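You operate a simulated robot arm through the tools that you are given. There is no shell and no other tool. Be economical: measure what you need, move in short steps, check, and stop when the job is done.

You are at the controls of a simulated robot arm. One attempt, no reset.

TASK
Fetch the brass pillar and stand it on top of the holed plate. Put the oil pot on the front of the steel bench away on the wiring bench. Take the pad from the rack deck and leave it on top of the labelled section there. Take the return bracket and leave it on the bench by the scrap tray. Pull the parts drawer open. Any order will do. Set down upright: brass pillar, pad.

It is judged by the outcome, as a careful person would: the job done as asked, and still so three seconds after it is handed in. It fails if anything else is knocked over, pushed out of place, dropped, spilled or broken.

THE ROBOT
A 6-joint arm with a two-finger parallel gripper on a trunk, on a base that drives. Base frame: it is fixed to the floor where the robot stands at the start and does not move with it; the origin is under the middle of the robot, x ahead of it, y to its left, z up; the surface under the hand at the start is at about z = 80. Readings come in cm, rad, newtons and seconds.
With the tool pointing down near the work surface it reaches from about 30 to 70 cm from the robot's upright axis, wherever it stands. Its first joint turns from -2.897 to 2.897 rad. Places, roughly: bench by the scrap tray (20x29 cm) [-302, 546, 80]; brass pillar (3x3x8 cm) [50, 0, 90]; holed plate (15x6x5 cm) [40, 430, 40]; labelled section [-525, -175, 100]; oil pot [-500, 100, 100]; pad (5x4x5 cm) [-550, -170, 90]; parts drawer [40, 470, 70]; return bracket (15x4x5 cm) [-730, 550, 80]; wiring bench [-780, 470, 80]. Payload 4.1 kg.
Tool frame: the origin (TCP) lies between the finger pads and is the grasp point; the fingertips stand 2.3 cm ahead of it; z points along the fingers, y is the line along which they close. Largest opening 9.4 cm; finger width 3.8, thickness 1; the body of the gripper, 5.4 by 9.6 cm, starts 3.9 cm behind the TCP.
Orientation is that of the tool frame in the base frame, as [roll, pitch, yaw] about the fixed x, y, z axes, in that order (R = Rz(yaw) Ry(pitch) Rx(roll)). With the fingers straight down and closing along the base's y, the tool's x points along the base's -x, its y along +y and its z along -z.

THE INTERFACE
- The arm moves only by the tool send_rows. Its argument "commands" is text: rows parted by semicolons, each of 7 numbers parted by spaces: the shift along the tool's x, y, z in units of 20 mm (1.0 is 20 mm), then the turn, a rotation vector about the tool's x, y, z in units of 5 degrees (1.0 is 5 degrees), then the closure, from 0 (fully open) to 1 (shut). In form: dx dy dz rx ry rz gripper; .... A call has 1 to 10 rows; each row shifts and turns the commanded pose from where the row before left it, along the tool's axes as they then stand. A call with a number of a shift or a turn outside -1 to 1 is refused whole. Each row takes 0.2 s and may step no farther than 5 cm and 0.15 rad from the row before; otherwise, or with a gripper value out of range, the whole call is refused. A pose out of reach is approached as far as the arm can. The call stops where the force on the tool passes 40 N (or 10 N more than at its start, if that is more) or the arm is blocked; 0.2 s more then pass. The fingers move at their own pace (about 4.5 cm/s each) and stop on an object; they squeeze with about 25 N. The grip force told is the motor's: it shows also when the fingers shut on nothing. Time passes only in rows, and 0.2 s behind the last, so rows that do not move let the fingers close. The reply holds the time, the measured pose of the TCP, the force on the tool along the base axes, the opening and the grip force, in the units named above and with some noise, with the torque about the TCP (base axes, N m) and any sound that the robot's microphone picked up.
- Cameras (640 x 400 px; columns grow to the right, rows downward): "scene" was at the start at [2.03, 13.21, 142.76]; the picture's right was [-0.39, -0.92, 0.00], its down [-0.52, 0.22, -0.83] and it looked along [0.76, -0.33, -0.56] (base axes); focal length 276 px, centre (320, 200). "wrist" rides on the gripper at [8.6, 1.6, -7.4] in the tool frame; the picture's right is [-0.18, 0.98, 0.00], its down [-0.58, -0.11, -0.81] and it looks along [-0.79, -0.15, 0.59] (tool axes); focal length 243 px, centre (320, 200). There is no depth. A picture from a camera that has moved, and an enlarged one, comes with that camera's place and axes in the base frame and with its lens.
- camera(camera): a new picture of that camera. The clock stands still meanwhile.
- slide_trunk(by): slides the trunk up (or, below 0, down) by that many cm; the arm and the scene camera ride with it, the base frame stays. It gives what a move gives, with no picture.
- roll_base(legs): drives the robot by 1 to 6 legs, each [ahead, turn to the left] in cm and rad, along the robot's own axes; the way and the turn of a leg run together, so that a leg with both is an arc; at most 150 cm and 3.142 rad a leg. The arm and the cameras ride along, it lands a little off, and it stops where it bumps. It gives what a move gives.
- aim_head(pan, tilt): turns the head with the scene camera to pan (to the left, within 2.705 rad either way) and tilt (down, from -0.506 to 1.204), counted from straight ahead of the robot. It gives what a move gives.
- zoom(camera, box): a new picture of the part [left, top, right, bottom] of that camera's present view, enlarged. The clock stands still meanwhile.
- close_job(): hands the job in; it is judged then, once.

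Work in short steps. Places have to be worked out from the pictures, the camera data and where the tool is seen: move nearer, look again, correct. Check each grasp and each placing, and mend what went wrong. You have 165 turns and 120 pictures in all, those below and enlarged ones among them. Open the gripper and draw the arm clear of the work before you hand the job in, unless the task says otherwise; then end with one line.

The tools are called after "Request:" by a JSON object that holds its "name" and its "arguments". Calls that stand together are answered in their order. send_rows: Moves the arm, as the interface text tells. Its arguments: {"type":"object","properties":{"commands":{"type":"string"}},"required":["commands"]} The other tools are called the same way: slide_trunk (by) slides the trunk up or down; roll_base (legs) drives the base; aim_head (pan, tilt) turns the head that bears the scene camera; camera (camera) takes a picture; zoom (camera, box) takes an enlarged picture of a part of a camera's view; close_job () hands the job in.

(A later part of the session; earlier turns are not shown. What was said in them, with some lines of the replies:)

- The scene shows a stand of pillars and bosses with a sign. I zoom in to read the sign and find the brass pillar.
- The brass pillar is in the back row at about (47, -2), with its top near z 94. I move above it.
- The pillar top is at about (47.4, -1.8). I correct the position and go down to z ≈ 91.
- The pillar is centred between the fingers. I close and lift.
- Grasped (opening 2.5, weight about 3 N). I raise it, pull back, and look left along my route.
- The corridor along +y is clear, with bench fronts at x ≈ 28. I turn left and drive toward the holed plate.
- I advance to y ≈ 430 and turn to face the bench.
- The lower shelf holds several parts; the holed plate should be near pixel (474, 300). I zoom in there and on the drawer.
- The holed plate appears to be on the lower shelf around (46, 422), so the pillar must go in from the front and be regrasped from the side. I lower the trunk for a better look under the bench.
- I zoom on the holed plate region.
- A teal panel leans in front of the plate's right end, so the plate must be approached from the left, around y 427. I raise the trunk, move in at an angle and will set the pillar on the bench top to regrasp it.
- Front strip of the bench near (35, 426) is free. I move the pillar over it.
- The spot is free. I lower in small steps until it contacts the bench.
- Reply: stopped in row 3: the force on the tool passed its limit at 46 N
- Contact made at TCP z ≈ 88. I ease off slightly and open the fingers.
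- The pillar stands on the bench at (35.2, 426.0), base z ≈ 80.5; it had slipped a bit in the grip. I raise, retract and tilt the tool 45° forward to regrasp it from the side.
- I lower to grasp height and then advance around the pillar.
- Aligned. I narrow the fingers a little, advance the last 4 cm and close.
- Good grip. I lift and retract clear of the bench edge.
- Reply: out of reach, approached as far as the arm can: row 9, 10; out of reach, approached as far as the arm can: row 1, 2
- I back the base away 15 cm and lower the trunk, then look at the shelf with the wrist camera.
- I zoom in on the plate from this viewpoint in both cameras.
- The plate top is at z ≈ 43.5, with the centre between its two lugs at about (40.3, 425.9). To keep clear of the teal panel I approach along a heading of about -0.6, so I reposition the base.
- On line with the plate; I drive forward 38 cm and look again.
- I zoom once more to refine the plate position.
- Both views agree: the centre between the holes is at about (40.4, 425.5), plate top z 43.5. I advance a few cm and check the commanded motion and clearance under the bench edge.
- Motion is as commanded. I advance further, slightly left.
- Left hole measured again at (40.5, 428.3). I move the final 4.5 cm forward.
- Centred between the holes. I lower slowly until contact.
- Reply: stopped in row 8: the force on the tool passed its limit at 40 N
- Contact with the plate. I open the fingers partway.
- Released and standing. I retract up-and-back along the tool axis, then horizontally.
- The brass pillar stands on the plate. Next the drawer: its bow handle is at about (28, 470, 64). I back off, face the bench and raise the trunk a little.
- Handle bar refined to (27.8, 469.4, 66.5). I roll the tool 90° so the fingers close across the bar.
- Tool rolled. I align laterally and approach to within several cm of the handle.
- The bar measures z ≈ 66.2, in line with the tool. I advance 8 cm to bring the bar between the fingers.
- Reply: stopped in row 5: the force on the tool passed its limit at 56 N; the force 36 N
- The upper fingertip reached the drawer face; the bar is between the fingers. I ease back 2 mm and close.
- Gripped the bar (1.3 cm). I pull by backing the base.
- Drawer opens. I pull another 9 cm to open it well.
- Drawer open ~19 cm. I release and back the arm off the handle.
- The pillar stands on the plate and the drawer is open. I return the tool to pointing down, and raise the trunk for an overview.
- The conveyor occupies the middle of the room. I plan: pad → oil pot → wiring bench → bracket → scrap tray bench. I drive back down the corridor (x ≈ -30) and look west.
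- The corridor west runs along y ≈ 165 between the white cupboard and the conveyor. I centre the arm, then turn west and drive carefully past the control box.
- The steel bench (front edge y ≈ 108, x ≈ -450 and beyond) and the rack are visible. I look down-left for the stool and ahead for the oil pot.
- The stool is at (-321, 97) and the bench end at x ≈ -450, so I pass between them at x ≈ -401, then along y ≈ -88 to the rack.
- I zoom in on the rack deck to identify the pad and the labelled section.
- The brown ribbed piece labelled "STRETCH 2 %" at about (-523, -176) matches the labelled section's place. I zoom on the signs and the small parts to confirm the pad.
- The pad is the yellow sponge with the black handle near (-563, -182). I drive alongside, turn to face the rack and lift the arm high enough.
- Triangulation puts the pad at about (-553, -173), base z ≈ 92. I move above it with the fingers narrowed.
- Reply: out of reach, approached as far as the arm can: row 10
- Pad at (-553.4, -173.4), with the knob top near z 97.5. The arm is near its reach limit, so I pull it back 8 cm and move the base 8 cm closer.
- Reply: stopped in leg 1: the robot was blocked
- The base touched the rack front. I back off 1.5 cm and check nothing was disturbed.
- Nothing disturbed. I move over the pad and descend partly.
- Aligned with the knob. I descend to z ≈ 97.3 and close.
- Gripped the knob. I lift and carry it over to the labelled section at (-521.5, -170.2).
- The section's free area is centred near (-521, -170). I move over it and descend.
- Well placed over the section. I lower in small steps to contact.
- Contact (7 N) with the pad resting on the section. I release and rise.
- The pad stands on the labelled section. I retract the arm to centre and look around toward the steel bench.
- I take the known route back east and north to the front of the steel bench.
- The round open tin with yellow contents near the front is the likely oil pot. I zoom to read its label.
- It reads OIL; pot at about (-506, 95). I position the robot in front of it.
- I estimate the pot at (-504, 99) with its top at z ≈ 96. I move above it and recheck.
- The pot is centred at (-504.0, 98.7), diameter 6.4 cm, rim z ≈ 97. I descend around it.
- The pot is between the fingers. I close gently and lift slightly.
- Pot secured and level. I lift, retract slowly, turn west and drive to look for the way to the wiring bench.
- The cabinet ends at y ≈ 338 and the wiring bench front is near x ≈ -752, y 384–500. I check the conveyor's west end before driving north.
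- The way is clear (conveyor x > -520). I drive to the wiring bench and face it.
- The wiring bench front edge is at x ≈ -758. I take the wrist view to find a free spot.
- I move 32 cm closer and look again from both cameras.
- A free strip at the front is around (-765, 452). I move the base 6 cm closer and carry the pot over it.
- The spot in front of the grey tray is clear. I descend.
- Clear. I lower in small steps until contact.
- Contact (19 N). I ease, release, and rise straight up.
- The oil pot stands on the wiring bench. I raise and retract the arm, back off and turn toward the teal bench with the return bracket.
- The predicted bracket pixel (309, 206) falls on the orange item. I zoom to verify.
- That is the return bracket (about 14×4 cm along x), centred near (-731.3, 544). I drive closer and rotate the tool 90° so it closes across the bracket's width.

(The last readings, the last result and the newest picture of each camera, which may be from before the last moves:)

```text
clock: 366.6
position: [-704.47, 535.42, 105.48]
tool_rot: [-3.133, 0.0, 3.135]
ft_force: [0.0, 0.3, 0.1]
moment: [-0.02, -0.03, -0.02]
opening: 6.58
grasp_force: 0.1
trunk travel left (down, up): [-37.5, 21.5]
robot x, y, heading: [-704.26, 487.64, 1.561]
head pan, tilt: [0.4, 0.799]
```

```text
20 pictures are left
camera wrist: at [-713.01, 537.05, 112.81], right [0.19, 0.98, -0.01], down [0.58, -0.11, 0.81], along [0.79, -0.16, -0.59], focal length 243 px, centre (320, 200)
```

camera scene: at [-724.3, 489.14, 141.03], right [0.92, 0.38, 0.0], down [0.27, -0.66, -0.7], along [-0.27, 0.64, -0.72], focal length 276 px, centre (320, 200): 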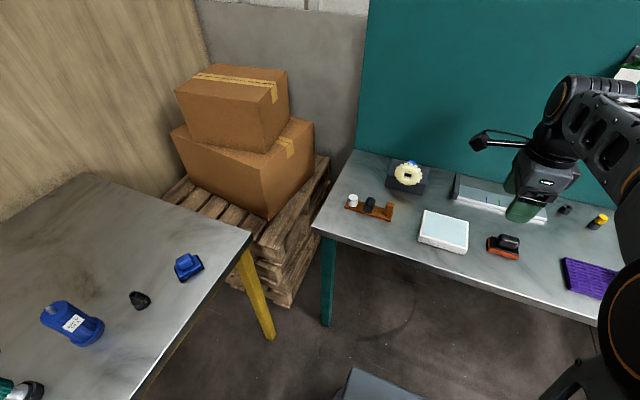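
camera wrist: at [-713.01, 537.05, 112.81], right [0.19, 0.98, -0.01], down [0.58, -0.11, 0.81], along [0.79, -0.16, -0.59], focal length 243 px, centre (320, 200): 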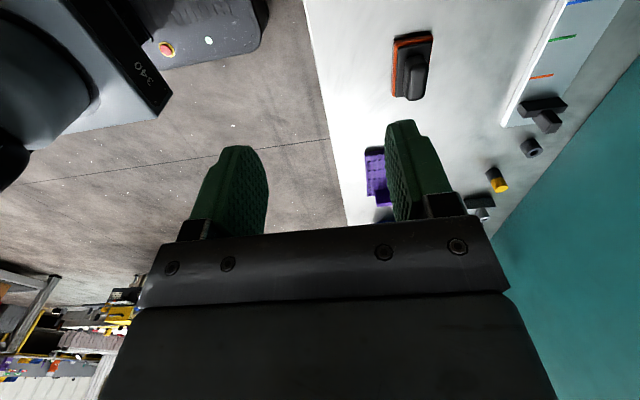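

Bracket centre refined to (-731.8, 543.3). I move above it, lowering a little.

Request:
{"name": "send_rows", "arguments": {"commands": "1 0.3 0.2 0 0 0 0.2;1 0.3 0.2 0 0 0 0.2;1 0.3 0.2 0 0 0 0.2;1 0.3 0.2 0 0 0 0.2;1 0.3 0.2 0 0 0 0.2;1 0.3 0.2 0 0 0 0.2;1 0.3 0.2 0 0 0 0.2;1 0.3 0.2 0 0 0 0.2;1 0.3 0.2 0 0 0 0.2;1 0.3 0.2 0 0 0 0.2"}}

Request:
{"name": "send_rows", "arguments": {"commands": "0.92 0.24 0.4 0 0 0 0.2;0.92 0.24 0.4 0 0 0 0.2;0.92 0.24 0.4 0 0 0 0.2;0.92 0.24 0.4 0 0 0 0.2"}}

Request:
{"name": "camera", "arguments": {"camera": "wrist"}}

```text
clock: 368.8
position: [-724.42, 541.6, 101.55]
tool_rot: [-3.135, 0.001, 3.136]
ft_force: [-0.2, -0.6, -0.2]
moment: [-0.03, 0.01, 0.0]
opening: 7.5
grasp_force: 0.1
trunk travel left (down, up): [-37.5, 21.5]
robot x, y, heading: [-704.65, 487.63, 1.566]
head pan, tilt: [0.4, 0.799]
```

```text
clock: 369.8
position: [-731.88, 543.43, 98.31]
tool_rot: [-3.133, 0.001, 3.134]
ft_force: [-0.6, -0.4, 0.5]
moment: [0.0, 0.01, -0.01]
opening: 7.52
grasp_force: 0.1
trunk travel left (down, up): [-37.5, 21.5]
robot x, y, heading: [-704.76, 487.63, 1.563]
head pan, tilt: [0.4, 0.799]
```

```text
19 pictures are left
camera wrist: at [-740.36, 544.95, 105.6], right [0.19, 0.98, -0.01], down [0.58, -0.11, 0.81], along [0.79, -0.16, -0.59], focal length 243 px, centre (320, 200)
```

wrist: 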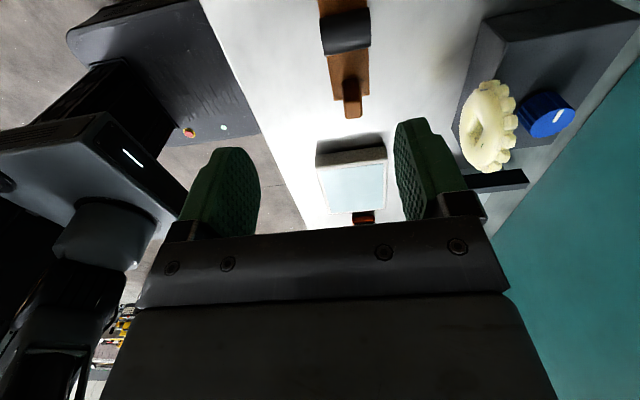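

The wrist view puts the bracket's centreline at y ≈ 545.1. I shift and descend to z ≈ 84.

Request:
{"name": "send_rows", "arguments": {"commands": "0.1 0.45 0 0 0 0 0.2;0 0.42 1 0 0 0 0.2;0 0 1 0 0 0 0.2;0 0 1 0 0 0 0.2;0 0 1 0 0 0 0.2;0 0 1 0 0 0 0.2;0 0 1 0 0 0 0.2;0 0 1 0 0 0 0.2"}}

Request:
{"name": "camera", "arguments": {"camera": "wrist"}}

```text
clock: 371.6
position: [-731.74, 545.04, 84.34]
tool_rot: [-3.135, 0.001, 3.135]
ft_force: [-0.7, 0.3, -0.3]
moment: [0.02, 0.01, 0.03]
opening: 7.51
grasp_force: 0.1
trunk travel left (down, up): [-37.5, 21.5]
robot x, y, heading: [-704.19, 487.41, 1.563]
head pan, tilt: [0.4, 0.799]
```

```text
18 pictures are left
camera wrist: at [-740.35, 546.73, 91.61], right [0.19, 0.98, -0.01], down [0.58, -0.11, 0.81], along [0.79, -0.16, -0.59], focal length 243 px, centre (320, 200)
```

wrist: 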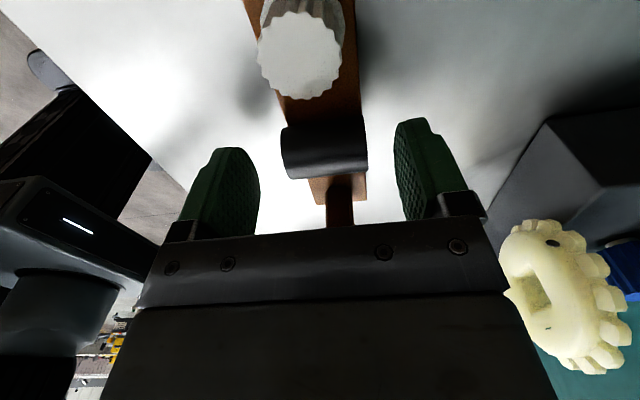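

The roller and plate are centred between the fingers. I lower 1.6 cm more in small steps and close.

Request:
{"name": "send_rows", "arguments": {"commands": "0 0 0.3 0 0 0 0.2;0 0 0.2 0 0 0 0.2;0 0 0.15 0 0 0 0.2;0 0 0.15 0 0 0 0.2;0 0 0 0 0 0 1;0 0 0 0 0 0 1;0 0 0 0 0 0 1;0 0 0 0 0 0 1;0 0 0 0 0 0 1"}}

Request:
{"name": "camera", "arguments": {"camera": "wrist"}}

```text
clock: 373.6
position: [-731.78, 545.12, 82.56]
tool_rot: [-3.135, 0.0, 3.135]
ft_force: [-0.4, 1.0, 0.2]
moment: [0.06, 0.11, 0.0]
opening: 3.98
grasp_force: 24.7
trunk travel left (down, up): [-37.5, 21.5]
robot x, y, heading: [-704.43, 487.29, 1.562]
head pan, tilt: [0.4, 0.799]
```

```text
17 pictures are left
camera wrist: at [-740.44, 546.71, 89.94], right [0.19, 0.98, -0.01], down [0.58, -0.11, 0.81], along [0.79, -0.16, -0.59], focal length 243 px, centre (320, 200)
```

wrist: 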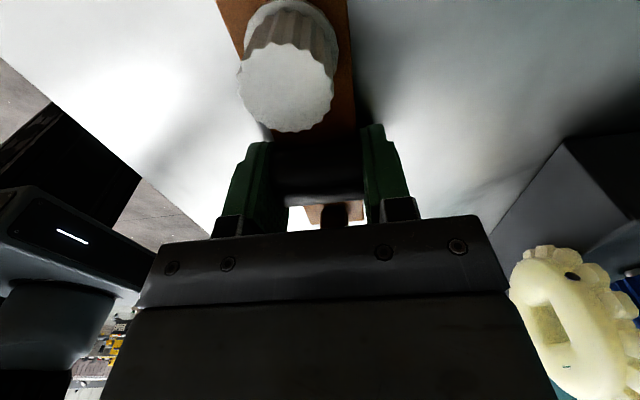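

Gripped across 4.0 cm. I lift slowly and check.

Request:
{"name": "send_rows", "arguments": {"commands": "0 0 -0.4 0 0 0 1;0 0 -0.8 0 0 0 1;0 0 -1 0 0 0 1;0 0 -1 0 0 0 1;0 0 -1 0 0 0 1;0 0 -1 0 0 0 1;0 0 -1 0 0 0 1;0 0 -1 0 0 0 1;-0.5 -0.5 -1 0 0 0 1;-1 -1 0 0 0 0 1"}}

Request:
{"name": "camera", "arguments": {"camera": "wrist"}}

```text
clock: 375.8
position: [-728.72, 542.14, 98.98]
tool_rot: [-3.133, 0.002, 3.133]
ft_force: [-0.4, -0.1, -2.4]
moment: [0.02, 0.03, -0.02]
opening: 3.96
grasp_force: 24.7
trunk travel left (down, up): [-37.5, 21.5]
robot x, y, heading: [-704.47, 487.45, 1.566]
head pan, tilt: [0.4, 0.799]
```

```text
16 pictures are left
camera wrist: at [-737.37, 543.81, 106.27], right [0.19, 0.98, -0.01], down [0.58, -0.11, 0.81], along [0.79, -0.16, -0.59], focal length 243 px, centre (320, 200)
```

wrist: 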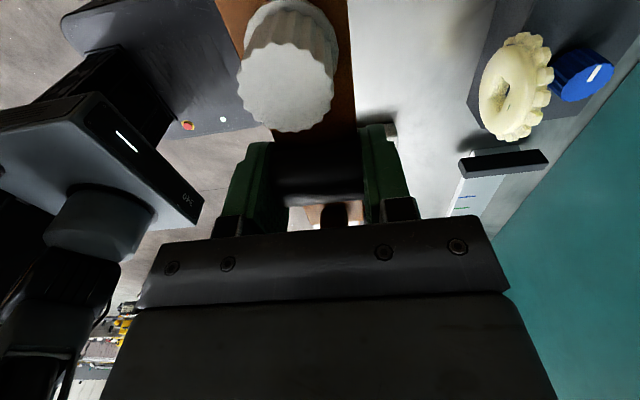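

Bracket held firmly. I bring it to centre, raise it, back off, and drive east along y ≈ 468 to the scrap-tray bench.

Request:
{"name": "send_rows", "arguments": {"commands": "-1 -0.7 -0.3 0 0 0 1;-1 -0.7 -0.3 0 0 0 1;-1 -0.7 -0.3 0 0 0 1;-1 -0.7 -0.3 0 0 0 1;-1 -0.7 -0.3 0 0 0 1;-1 -0.7 -0.3 0 0 0 1;-1 0 -0.3 0 0 0 1;-1 0 -0.3 0 0 0 1;-1 0 -0.3 0 0 0 1;-1 0 -0.3 0 0 0 1"}}

Request:
{"name": "roll_base", "arguments": {"legs": [[-20, 0], [0, -1.565], [150, 0], [150, 0], [80, 0]]}}

Request:
{"name": "aim_head", "arguments": {"pan": 1.1, "tilt": 0.5}}

Request:
{"name": "camera", "arguments": {"camera": "scene"}}

```text
clock: 378.0
position: [-708.84, 533.75, 105.04]
tool_rot: [-3.135, 0.001, 3.136]
ft_force: [0.1, -0.2, -2.4]
moment: [0.03, -0.02, 0.03]
opening: 3.96
grasp_force: 24.9
trunk travel left (down, up): [-37.5, 21.5]
robot x, y, heading: [-704.16, 487.25, 1.564]
head pan, tilt: [0.4, 0.799]
```

```text
clock: 401.5
position: [-275.79, 468.47, 104.94]
tool_rot: [-3.135, -0.001, 1.552]
ft_force: [0.3, -0.4, -2.9]
moment: [-0.02, 0.02, 0.03]
opening: 3.97
grasp_force: 25.2
trunk travel left (down, up): [-37.5, 21.5]
robot x, y, heading: [-322.12, 464.66, -0.019]
head pan, tilt: [0.4, 0.799]
```

```text
clock: 402.6
position: [-275.75, 468.45, 105.1]
tool_rot: [-3.134, -0.002, 1.551]
ft_force: [-1.7, -0.2, -2.0]
moment: [0.02, 0.0, 0.0]
opening: 3.98
grasp_force: 24.5
trunk travel left (down, up): [-37.5, 21.5]
robot x, y, heading: [-321.93, 464.49, -0.019]
head pan, tilt: [1.1, 0.499]
```

```text
15 pictures are left
camera scene: at [-323.53, 489.26, 143.62], right [0.88, -0.47, 0.0], down [-0.23, -0.42, -0.88], along [0.41, 0.77, -0.48], focal length 276 px, centre (320, 200)
```

scene: 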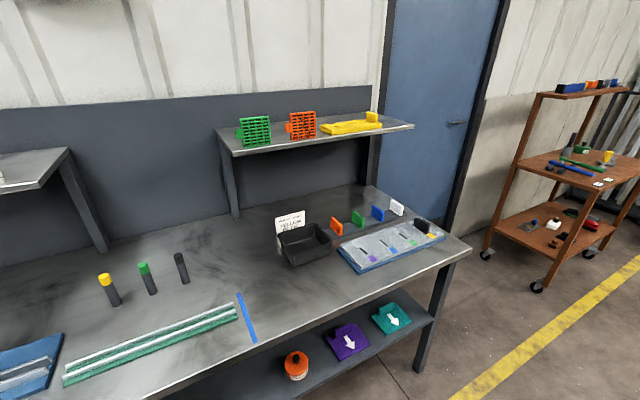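

The free area in front of the scrap tray (right of the blue tape) spans about x -317…-282, y 532…554. I position the robot in front of it.

Request:
{"name": "roll_base", "arguments": {"legs": [[24, 0], [0, 1.59], [23, 0]]}}

Request:
{"name": "aim_head", "arguments": {"pan": 0.25, "tilt": 0.85}}

Request:
{"name": "camera", "arguments": {"camera": "scene"}}

```text
clock: 409.6
position: [-304.21, 532.97, 105.01]
tool_rot: [-3.135, 0.001, -3.13]
ft_force: [-0.3, 0.0, -3.4]
moment: [-0.02, -0.03, 0.0]
opening: 4.0
grasp_force: 25.0
trunk travel left (down, up): [-37.5, 21.5]
robot x, y, heading: [-298.33, 486.91, 1.591]
head pan, tilt: [1.1, 0.499]
```

```text
clock: 410.7
position: [-304.18, 533.04, 104.96]
tool_rot: [-3.134, -0.001, -3.129]
ft_force: [-0.2, 0.6, -2.0]
moment: [0.02, -0.04, 0.0]
opening: 4.0
grasp_force: 25.5
trunk travel left (down, up): [-37.5, 21.5]
robot x, y, heading: [-298.63, 486.76, 1.586]
head pan, tilt: [0.25, 0.85]
```

```text
14 pictures are left
camera scene: at [-317.46, 488.31, 140.62], right [0.97, 0.26, 0.0], down [0.2, -0.73, -0.66], along [-0.17, 0.64, -0.75], focal length 276 px, centre (320, 200)
```

scene: 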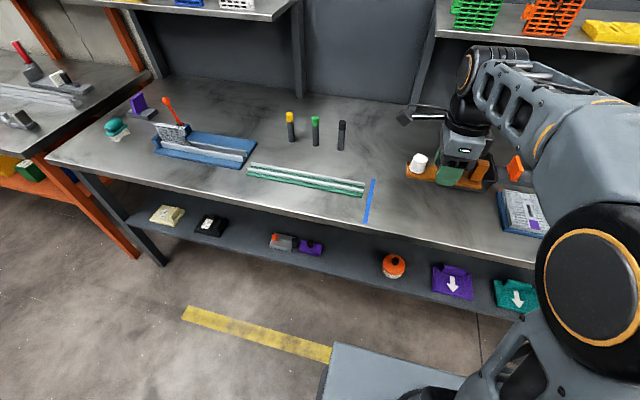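

Target for the bracket: (-302, 545). I move there at height.

Request:
{"name": "send_rows", "arguments": {"commands": "-0.2 1 0 0 0 0 1;-0.2 1 0 0 0 0 1;-0.2 1 0 0 0 0 1;-0.2 1 0 0 0 0 1;-0.2 1 0 0 0 0 1;-0.2 1 0 0 0 0 1;0 0 0.8 0 0 0 1;0 0 0.8 0 0 0 1;0 0 0.8 0 0 0 1"}}

Request:
{"name": "camera", "arguments": {"camera": "wrist"}}

Request:
{"name": "zoom", "arguments": {"camera": "scene", "box": [340, 110, 560, 260]}}

```text
clock: 412.7
position: [-302.02, 544.94, 100.15]
tool_rot: [-3.135, -0.001, -3.13]
ft_force: [0.4, 0.3, -1.7]
moment: [0.0, 0.0, 0.0]
opening: 3.96
grasp_force: 24.7
trunk travel left (down, up): [-37.5, 21.5]
robot x, y, heading: [-298.65, 486.72, 1.583]
head pan, tilt: [0.25, 0.85]
```

```text
13 pictures are left
camera wrist: at [-310.62, 546.43, 107.44], right [0.17, 0.99, -0.01], down [0.58, -0.1, 0.81], along [0.79, -0.14, -0.59], focal length 243 px, centre (320, 200)
```

wrist: 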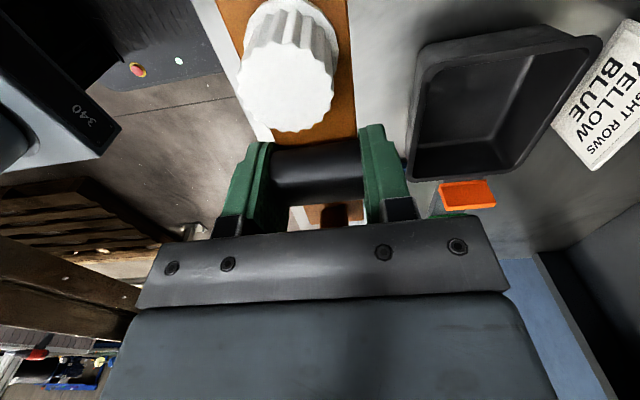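

```text
2.67 times, centred on (450, 185) of scene
camera zoom: at [-317.46, 488.32, 140.62], right [0.97, 0.26, 0.0], down [0.2, -0.73, -0.66], along [-0.17, 0.64, -0.75], focal length 735 px, centre (-27, 240)
```

zoom: 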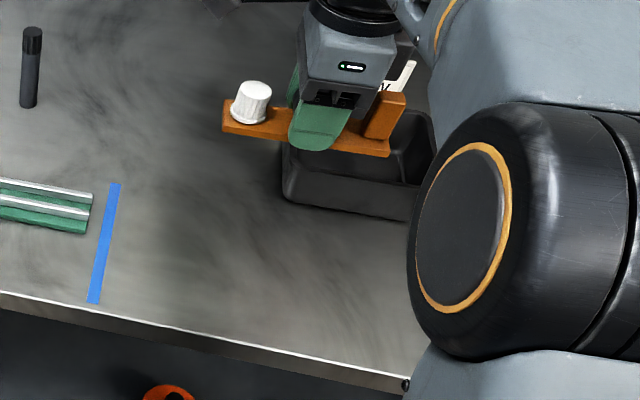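

Bin front is at y ≈ 555, so there is clearance. I lower the bracket to the bench.

Request:
{"name": "send_rows", "arguments": {"commands": "0 0 1 0 0 0 1;0 0 1 0 0 0 1;0 0 1 0 0 0 1;0 0 1 0 0 0 1;0 0 1 0 0 0 1;0 0 1 0 0 0 1;0 0 0.8 0 0 0 1;0 0 0.4 0 0 0 1"}}

Request:
{"name": "send_rows", "arguments": {"commands": "0 0 0.3 0 0 0 1;0 0 0.2 0 0 0 1;0 0 0.1 0 0 0 1;0 0 0.1 0 0 0 1;0 0 0.1 0 0 0 1;0 0 0.1 0 0 0 1;0 0 0.1 0 0 0 1;0 0 0.1 0 0 0 1"}}

Request:
{"name": "zoom", "arguments": {"camera": "scene", "box": [340, 110, 560, 260]}}

```text
clock: 414.5
position: [-301.74, 544.95, 85.68]
tool_rot: [-3.136, 0.0, -3.129]
ft_force: [0.1, 0.4, -1.7]
moment: [0.01, 0.01, 0.02]
opening: 3.95
grasp_force: 25.2
trunk travel left (down, up): [-37.5, 21.5]
robot x, y, heading: [-298.76, 486.76, 1.587]
head pan, tilt: [0.25, 0.85]
```

```text
clock: 416.3
position: [-302.0, 544.74, 83.51]
tool_rot: [-3.134, 0.001, -3.131]
ft_force: [0.3, 1.2, -2.6]
moment: [0.01, -0.02, 0.0]
opening: 3.98
grasp_force: 24.8
trunk travel left (down, up): [-37.5, 21.5]
robot x, y, heading: [-298.6, 486.93, 1.585]
head pan, tilt: [0.25, 0.85]
```

```text
2.67 times, centred on (450, 185) of scene
camera zoom: at [-317.46, 488.32, 140.62], right [0.97, 0.26, 0.0], down [0.2, -0.73, -0.66], along [-0.17, 0.64, -0.75], focal length 735 px, centre (-27, 240)
```

zoom: 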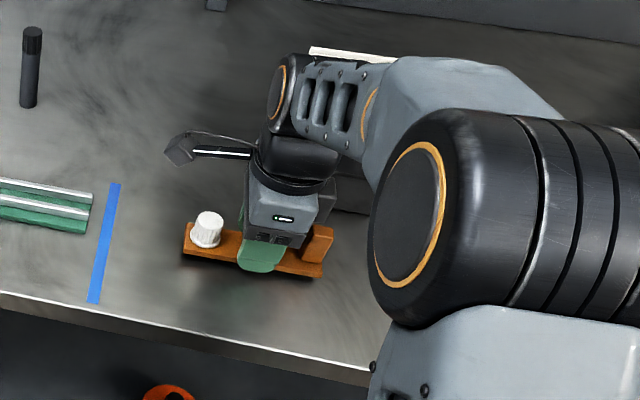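

Not yet in contact; I continue down in 2 mm steps.

Request:
{"name": "send_rows", "arguments": {"commands": "0 0 0.1 0 0 0 1;0 0 0.1 0 0 0 1;0 0 0.1 0 0 0 1;0 0 0.1 0 0 0 1;0 0 0.08 0 0 0 1;0 0 0.08 0 0 0 1;0 0 0.08 0 0 0 1"}}

```text
clock: 417.9
position: [-301.95, 544.81, 82.49]
tool_rot: [3.139, 0.0, -3.13]
ft_force: [-2.2, 5.2, 22.0]
moment: [0.11, -0.02, -0.01]
opening: 3.97
grasp_force: 24.7
trunk travel left (down, up): [-37.5, 21.5]
robot x, y, heading: [-298.54, 486.63, 1.587]
head pan, tilt: [0.25, 0.85]
```

Contact (22 N). I ease up slightly, open, and rise.

Request:
{"name": "send_rows", "arguments": {"commands": "0 0 -0.08 0 0 0 1;0 0 0 0 0 0 0.5;0 0 0 0 0 0 0.25;0 0 0 0 0 0 0.25;0 0 0 0 0 0 0.25;0 0 -0.4 0 0 0 0.25;0 0 -1 0 0 0 0.25;0 0 -1 0 0 0 0.25;0 0 -1 0 0 0 0.25;0 0 -1 0 0 0 0.25"}}

Request:
{"name": "send_rows", "arguments": {"commands": "0 0 -1 0 0 0 0.25;0 0 -1 0 0 0 0.25;0 0 -1 0 0 0 0.25;0 0 -1 0 0 0 0.25;0 -1 -1 0 0 0 0.25;0 -1 -1 0 0 0 0.25;0 -1 0 0 0 0 0.25;0 -1 0 0 0 0 0.25;0 -1 0 0 0 0 0.25;0 -1 0 0 0 0 0.25"}}

Request:
{"name": "camera", "arguments": {"camera": "scene"}}

```text
clock: 420.1
position: [-301.94, 544.93, 91.27]
tool_rot: [-3.134, 0.0, -3.131]
ft_force: [0.7, 0.9, -0.2]
moment: [0.04, -0.02, 0.01]
opening: 7.04
grasp_force: 0.1
trunk travel left (down, up): [-37.5, 21.5]
robot x, y, heading: [-298.93, 486.78, 1.585]
head pan, tilt: [0.25, 0.85]
```

```text
clock: 422.3
position: [-301.85, 532.78, 103.38]
tool_rot: [-3.134, 0.0, -3.131]
ft_force: [0.3, 0.3, 0.8]
moment: [-0.04, -0.01, 0.0]
opening: 7.05
grasp_force: 0.1
trunk travel left (down, up): [-37.5, 21.5]
robot x, y, heading: [-298.69, 486.63, 1.585]
head pan, tilt: [0.25, 0.85]
```

```text
10 pictures are left
camera scene: at [-317.46, 488.3, 140.62], right [0.97, 0.26, 0.0], down [0.2, -0.73, -0.66], along [-0.17, 0.64, -0.75], focal length 276 px, centre (320, 200)
```

scene: 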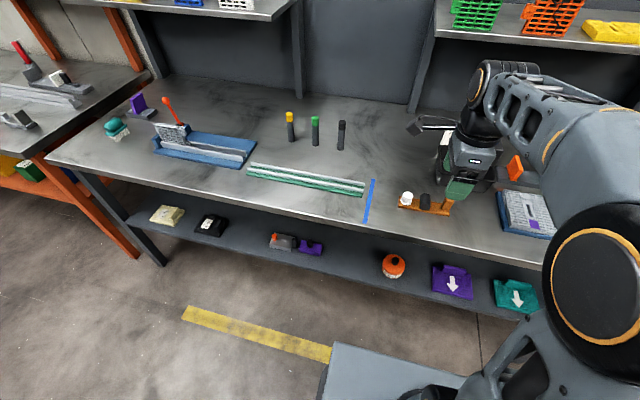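

The bracket lies on the bench by the scrap tray. I back the robot clear and take a last look toward the drawer and pillar.

Request:
{"name": "roll_base", "arguments": {"legs": [[-20, 0]]}}

Request:
{"name": "aim_head", "arguments": {"pan": -1.6, "tilt": 0.25}}

Request:
{"name": "zoom", "arguments": {"camera": "scene", "box": [240, 120, 440, 245]}}

```text
clock: 423.9
position: [-301.72, 513.02, 103.3]
tool_rot: [-3.135, -0.001, -3.125]
ft_force: [-0.2, 0.1, -0.5]
moment: [-0.01, 0.01, 0.02]
opening: 7.04
grasp_force: 0.0
trunk travel left (down, up): [-37.5, 21.5]
robot x, y, heading: [-298.36, 467.16, 1.591]
head pan, tilt: [0.25, 0.85]
```

```text
clock: 425.8
position: [-301.77, 512.87, 103.24]
tool_rot: [-3.134, -0.001, -3.125]
ft_force: [0.4, 0.0, 0.3]
moment: [-0.02, 0.0, -0.04]
opening: 7.05
grasp_force: 0.1
trunk travel left (down, up): [-37.5, 21.5]
robot x, y, heading: [-298.44, 467.19, 1.59]
head pan, tilt: [-1.6, 0.25]
```

```text
3.20 times, centred on (340, 182) of scene
camera zoom: at [-305.78, 460.67, 145.93], right [-0.01, -1.0, 0.0], down [-0.25, 0.0, -0.97], along [0.97, -0.01, -0.25], focal length 882 px, centre (256, 256)
```

zoom: 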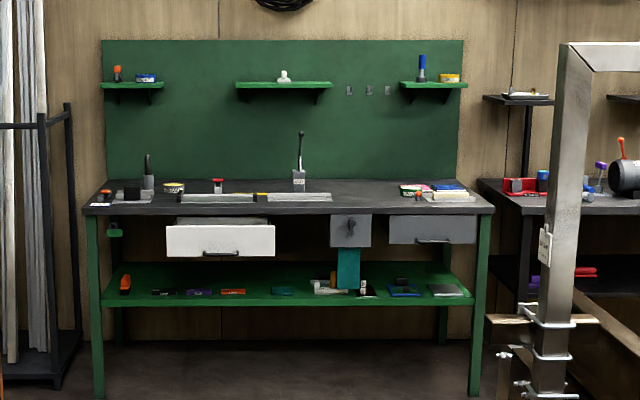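

The drawer is open and the pillar still stands on the plate. The gripper is open and clear, so I hand the job in.

Request:
{"name": "close_job", "arguments": {}}

```text
The job is handed in.
```

All five jobs are done, the job is handed in, and I saw nothing knocked over or out of place. The brass pillar stands upright on the holed plate. The oil pot is on the wiring bench, set down level. The pad stands upright on the "STRETCH 2 %" section. The return bracket is on the bench by the scrap tray, and the parts drawer is pulled open about 19 cm.
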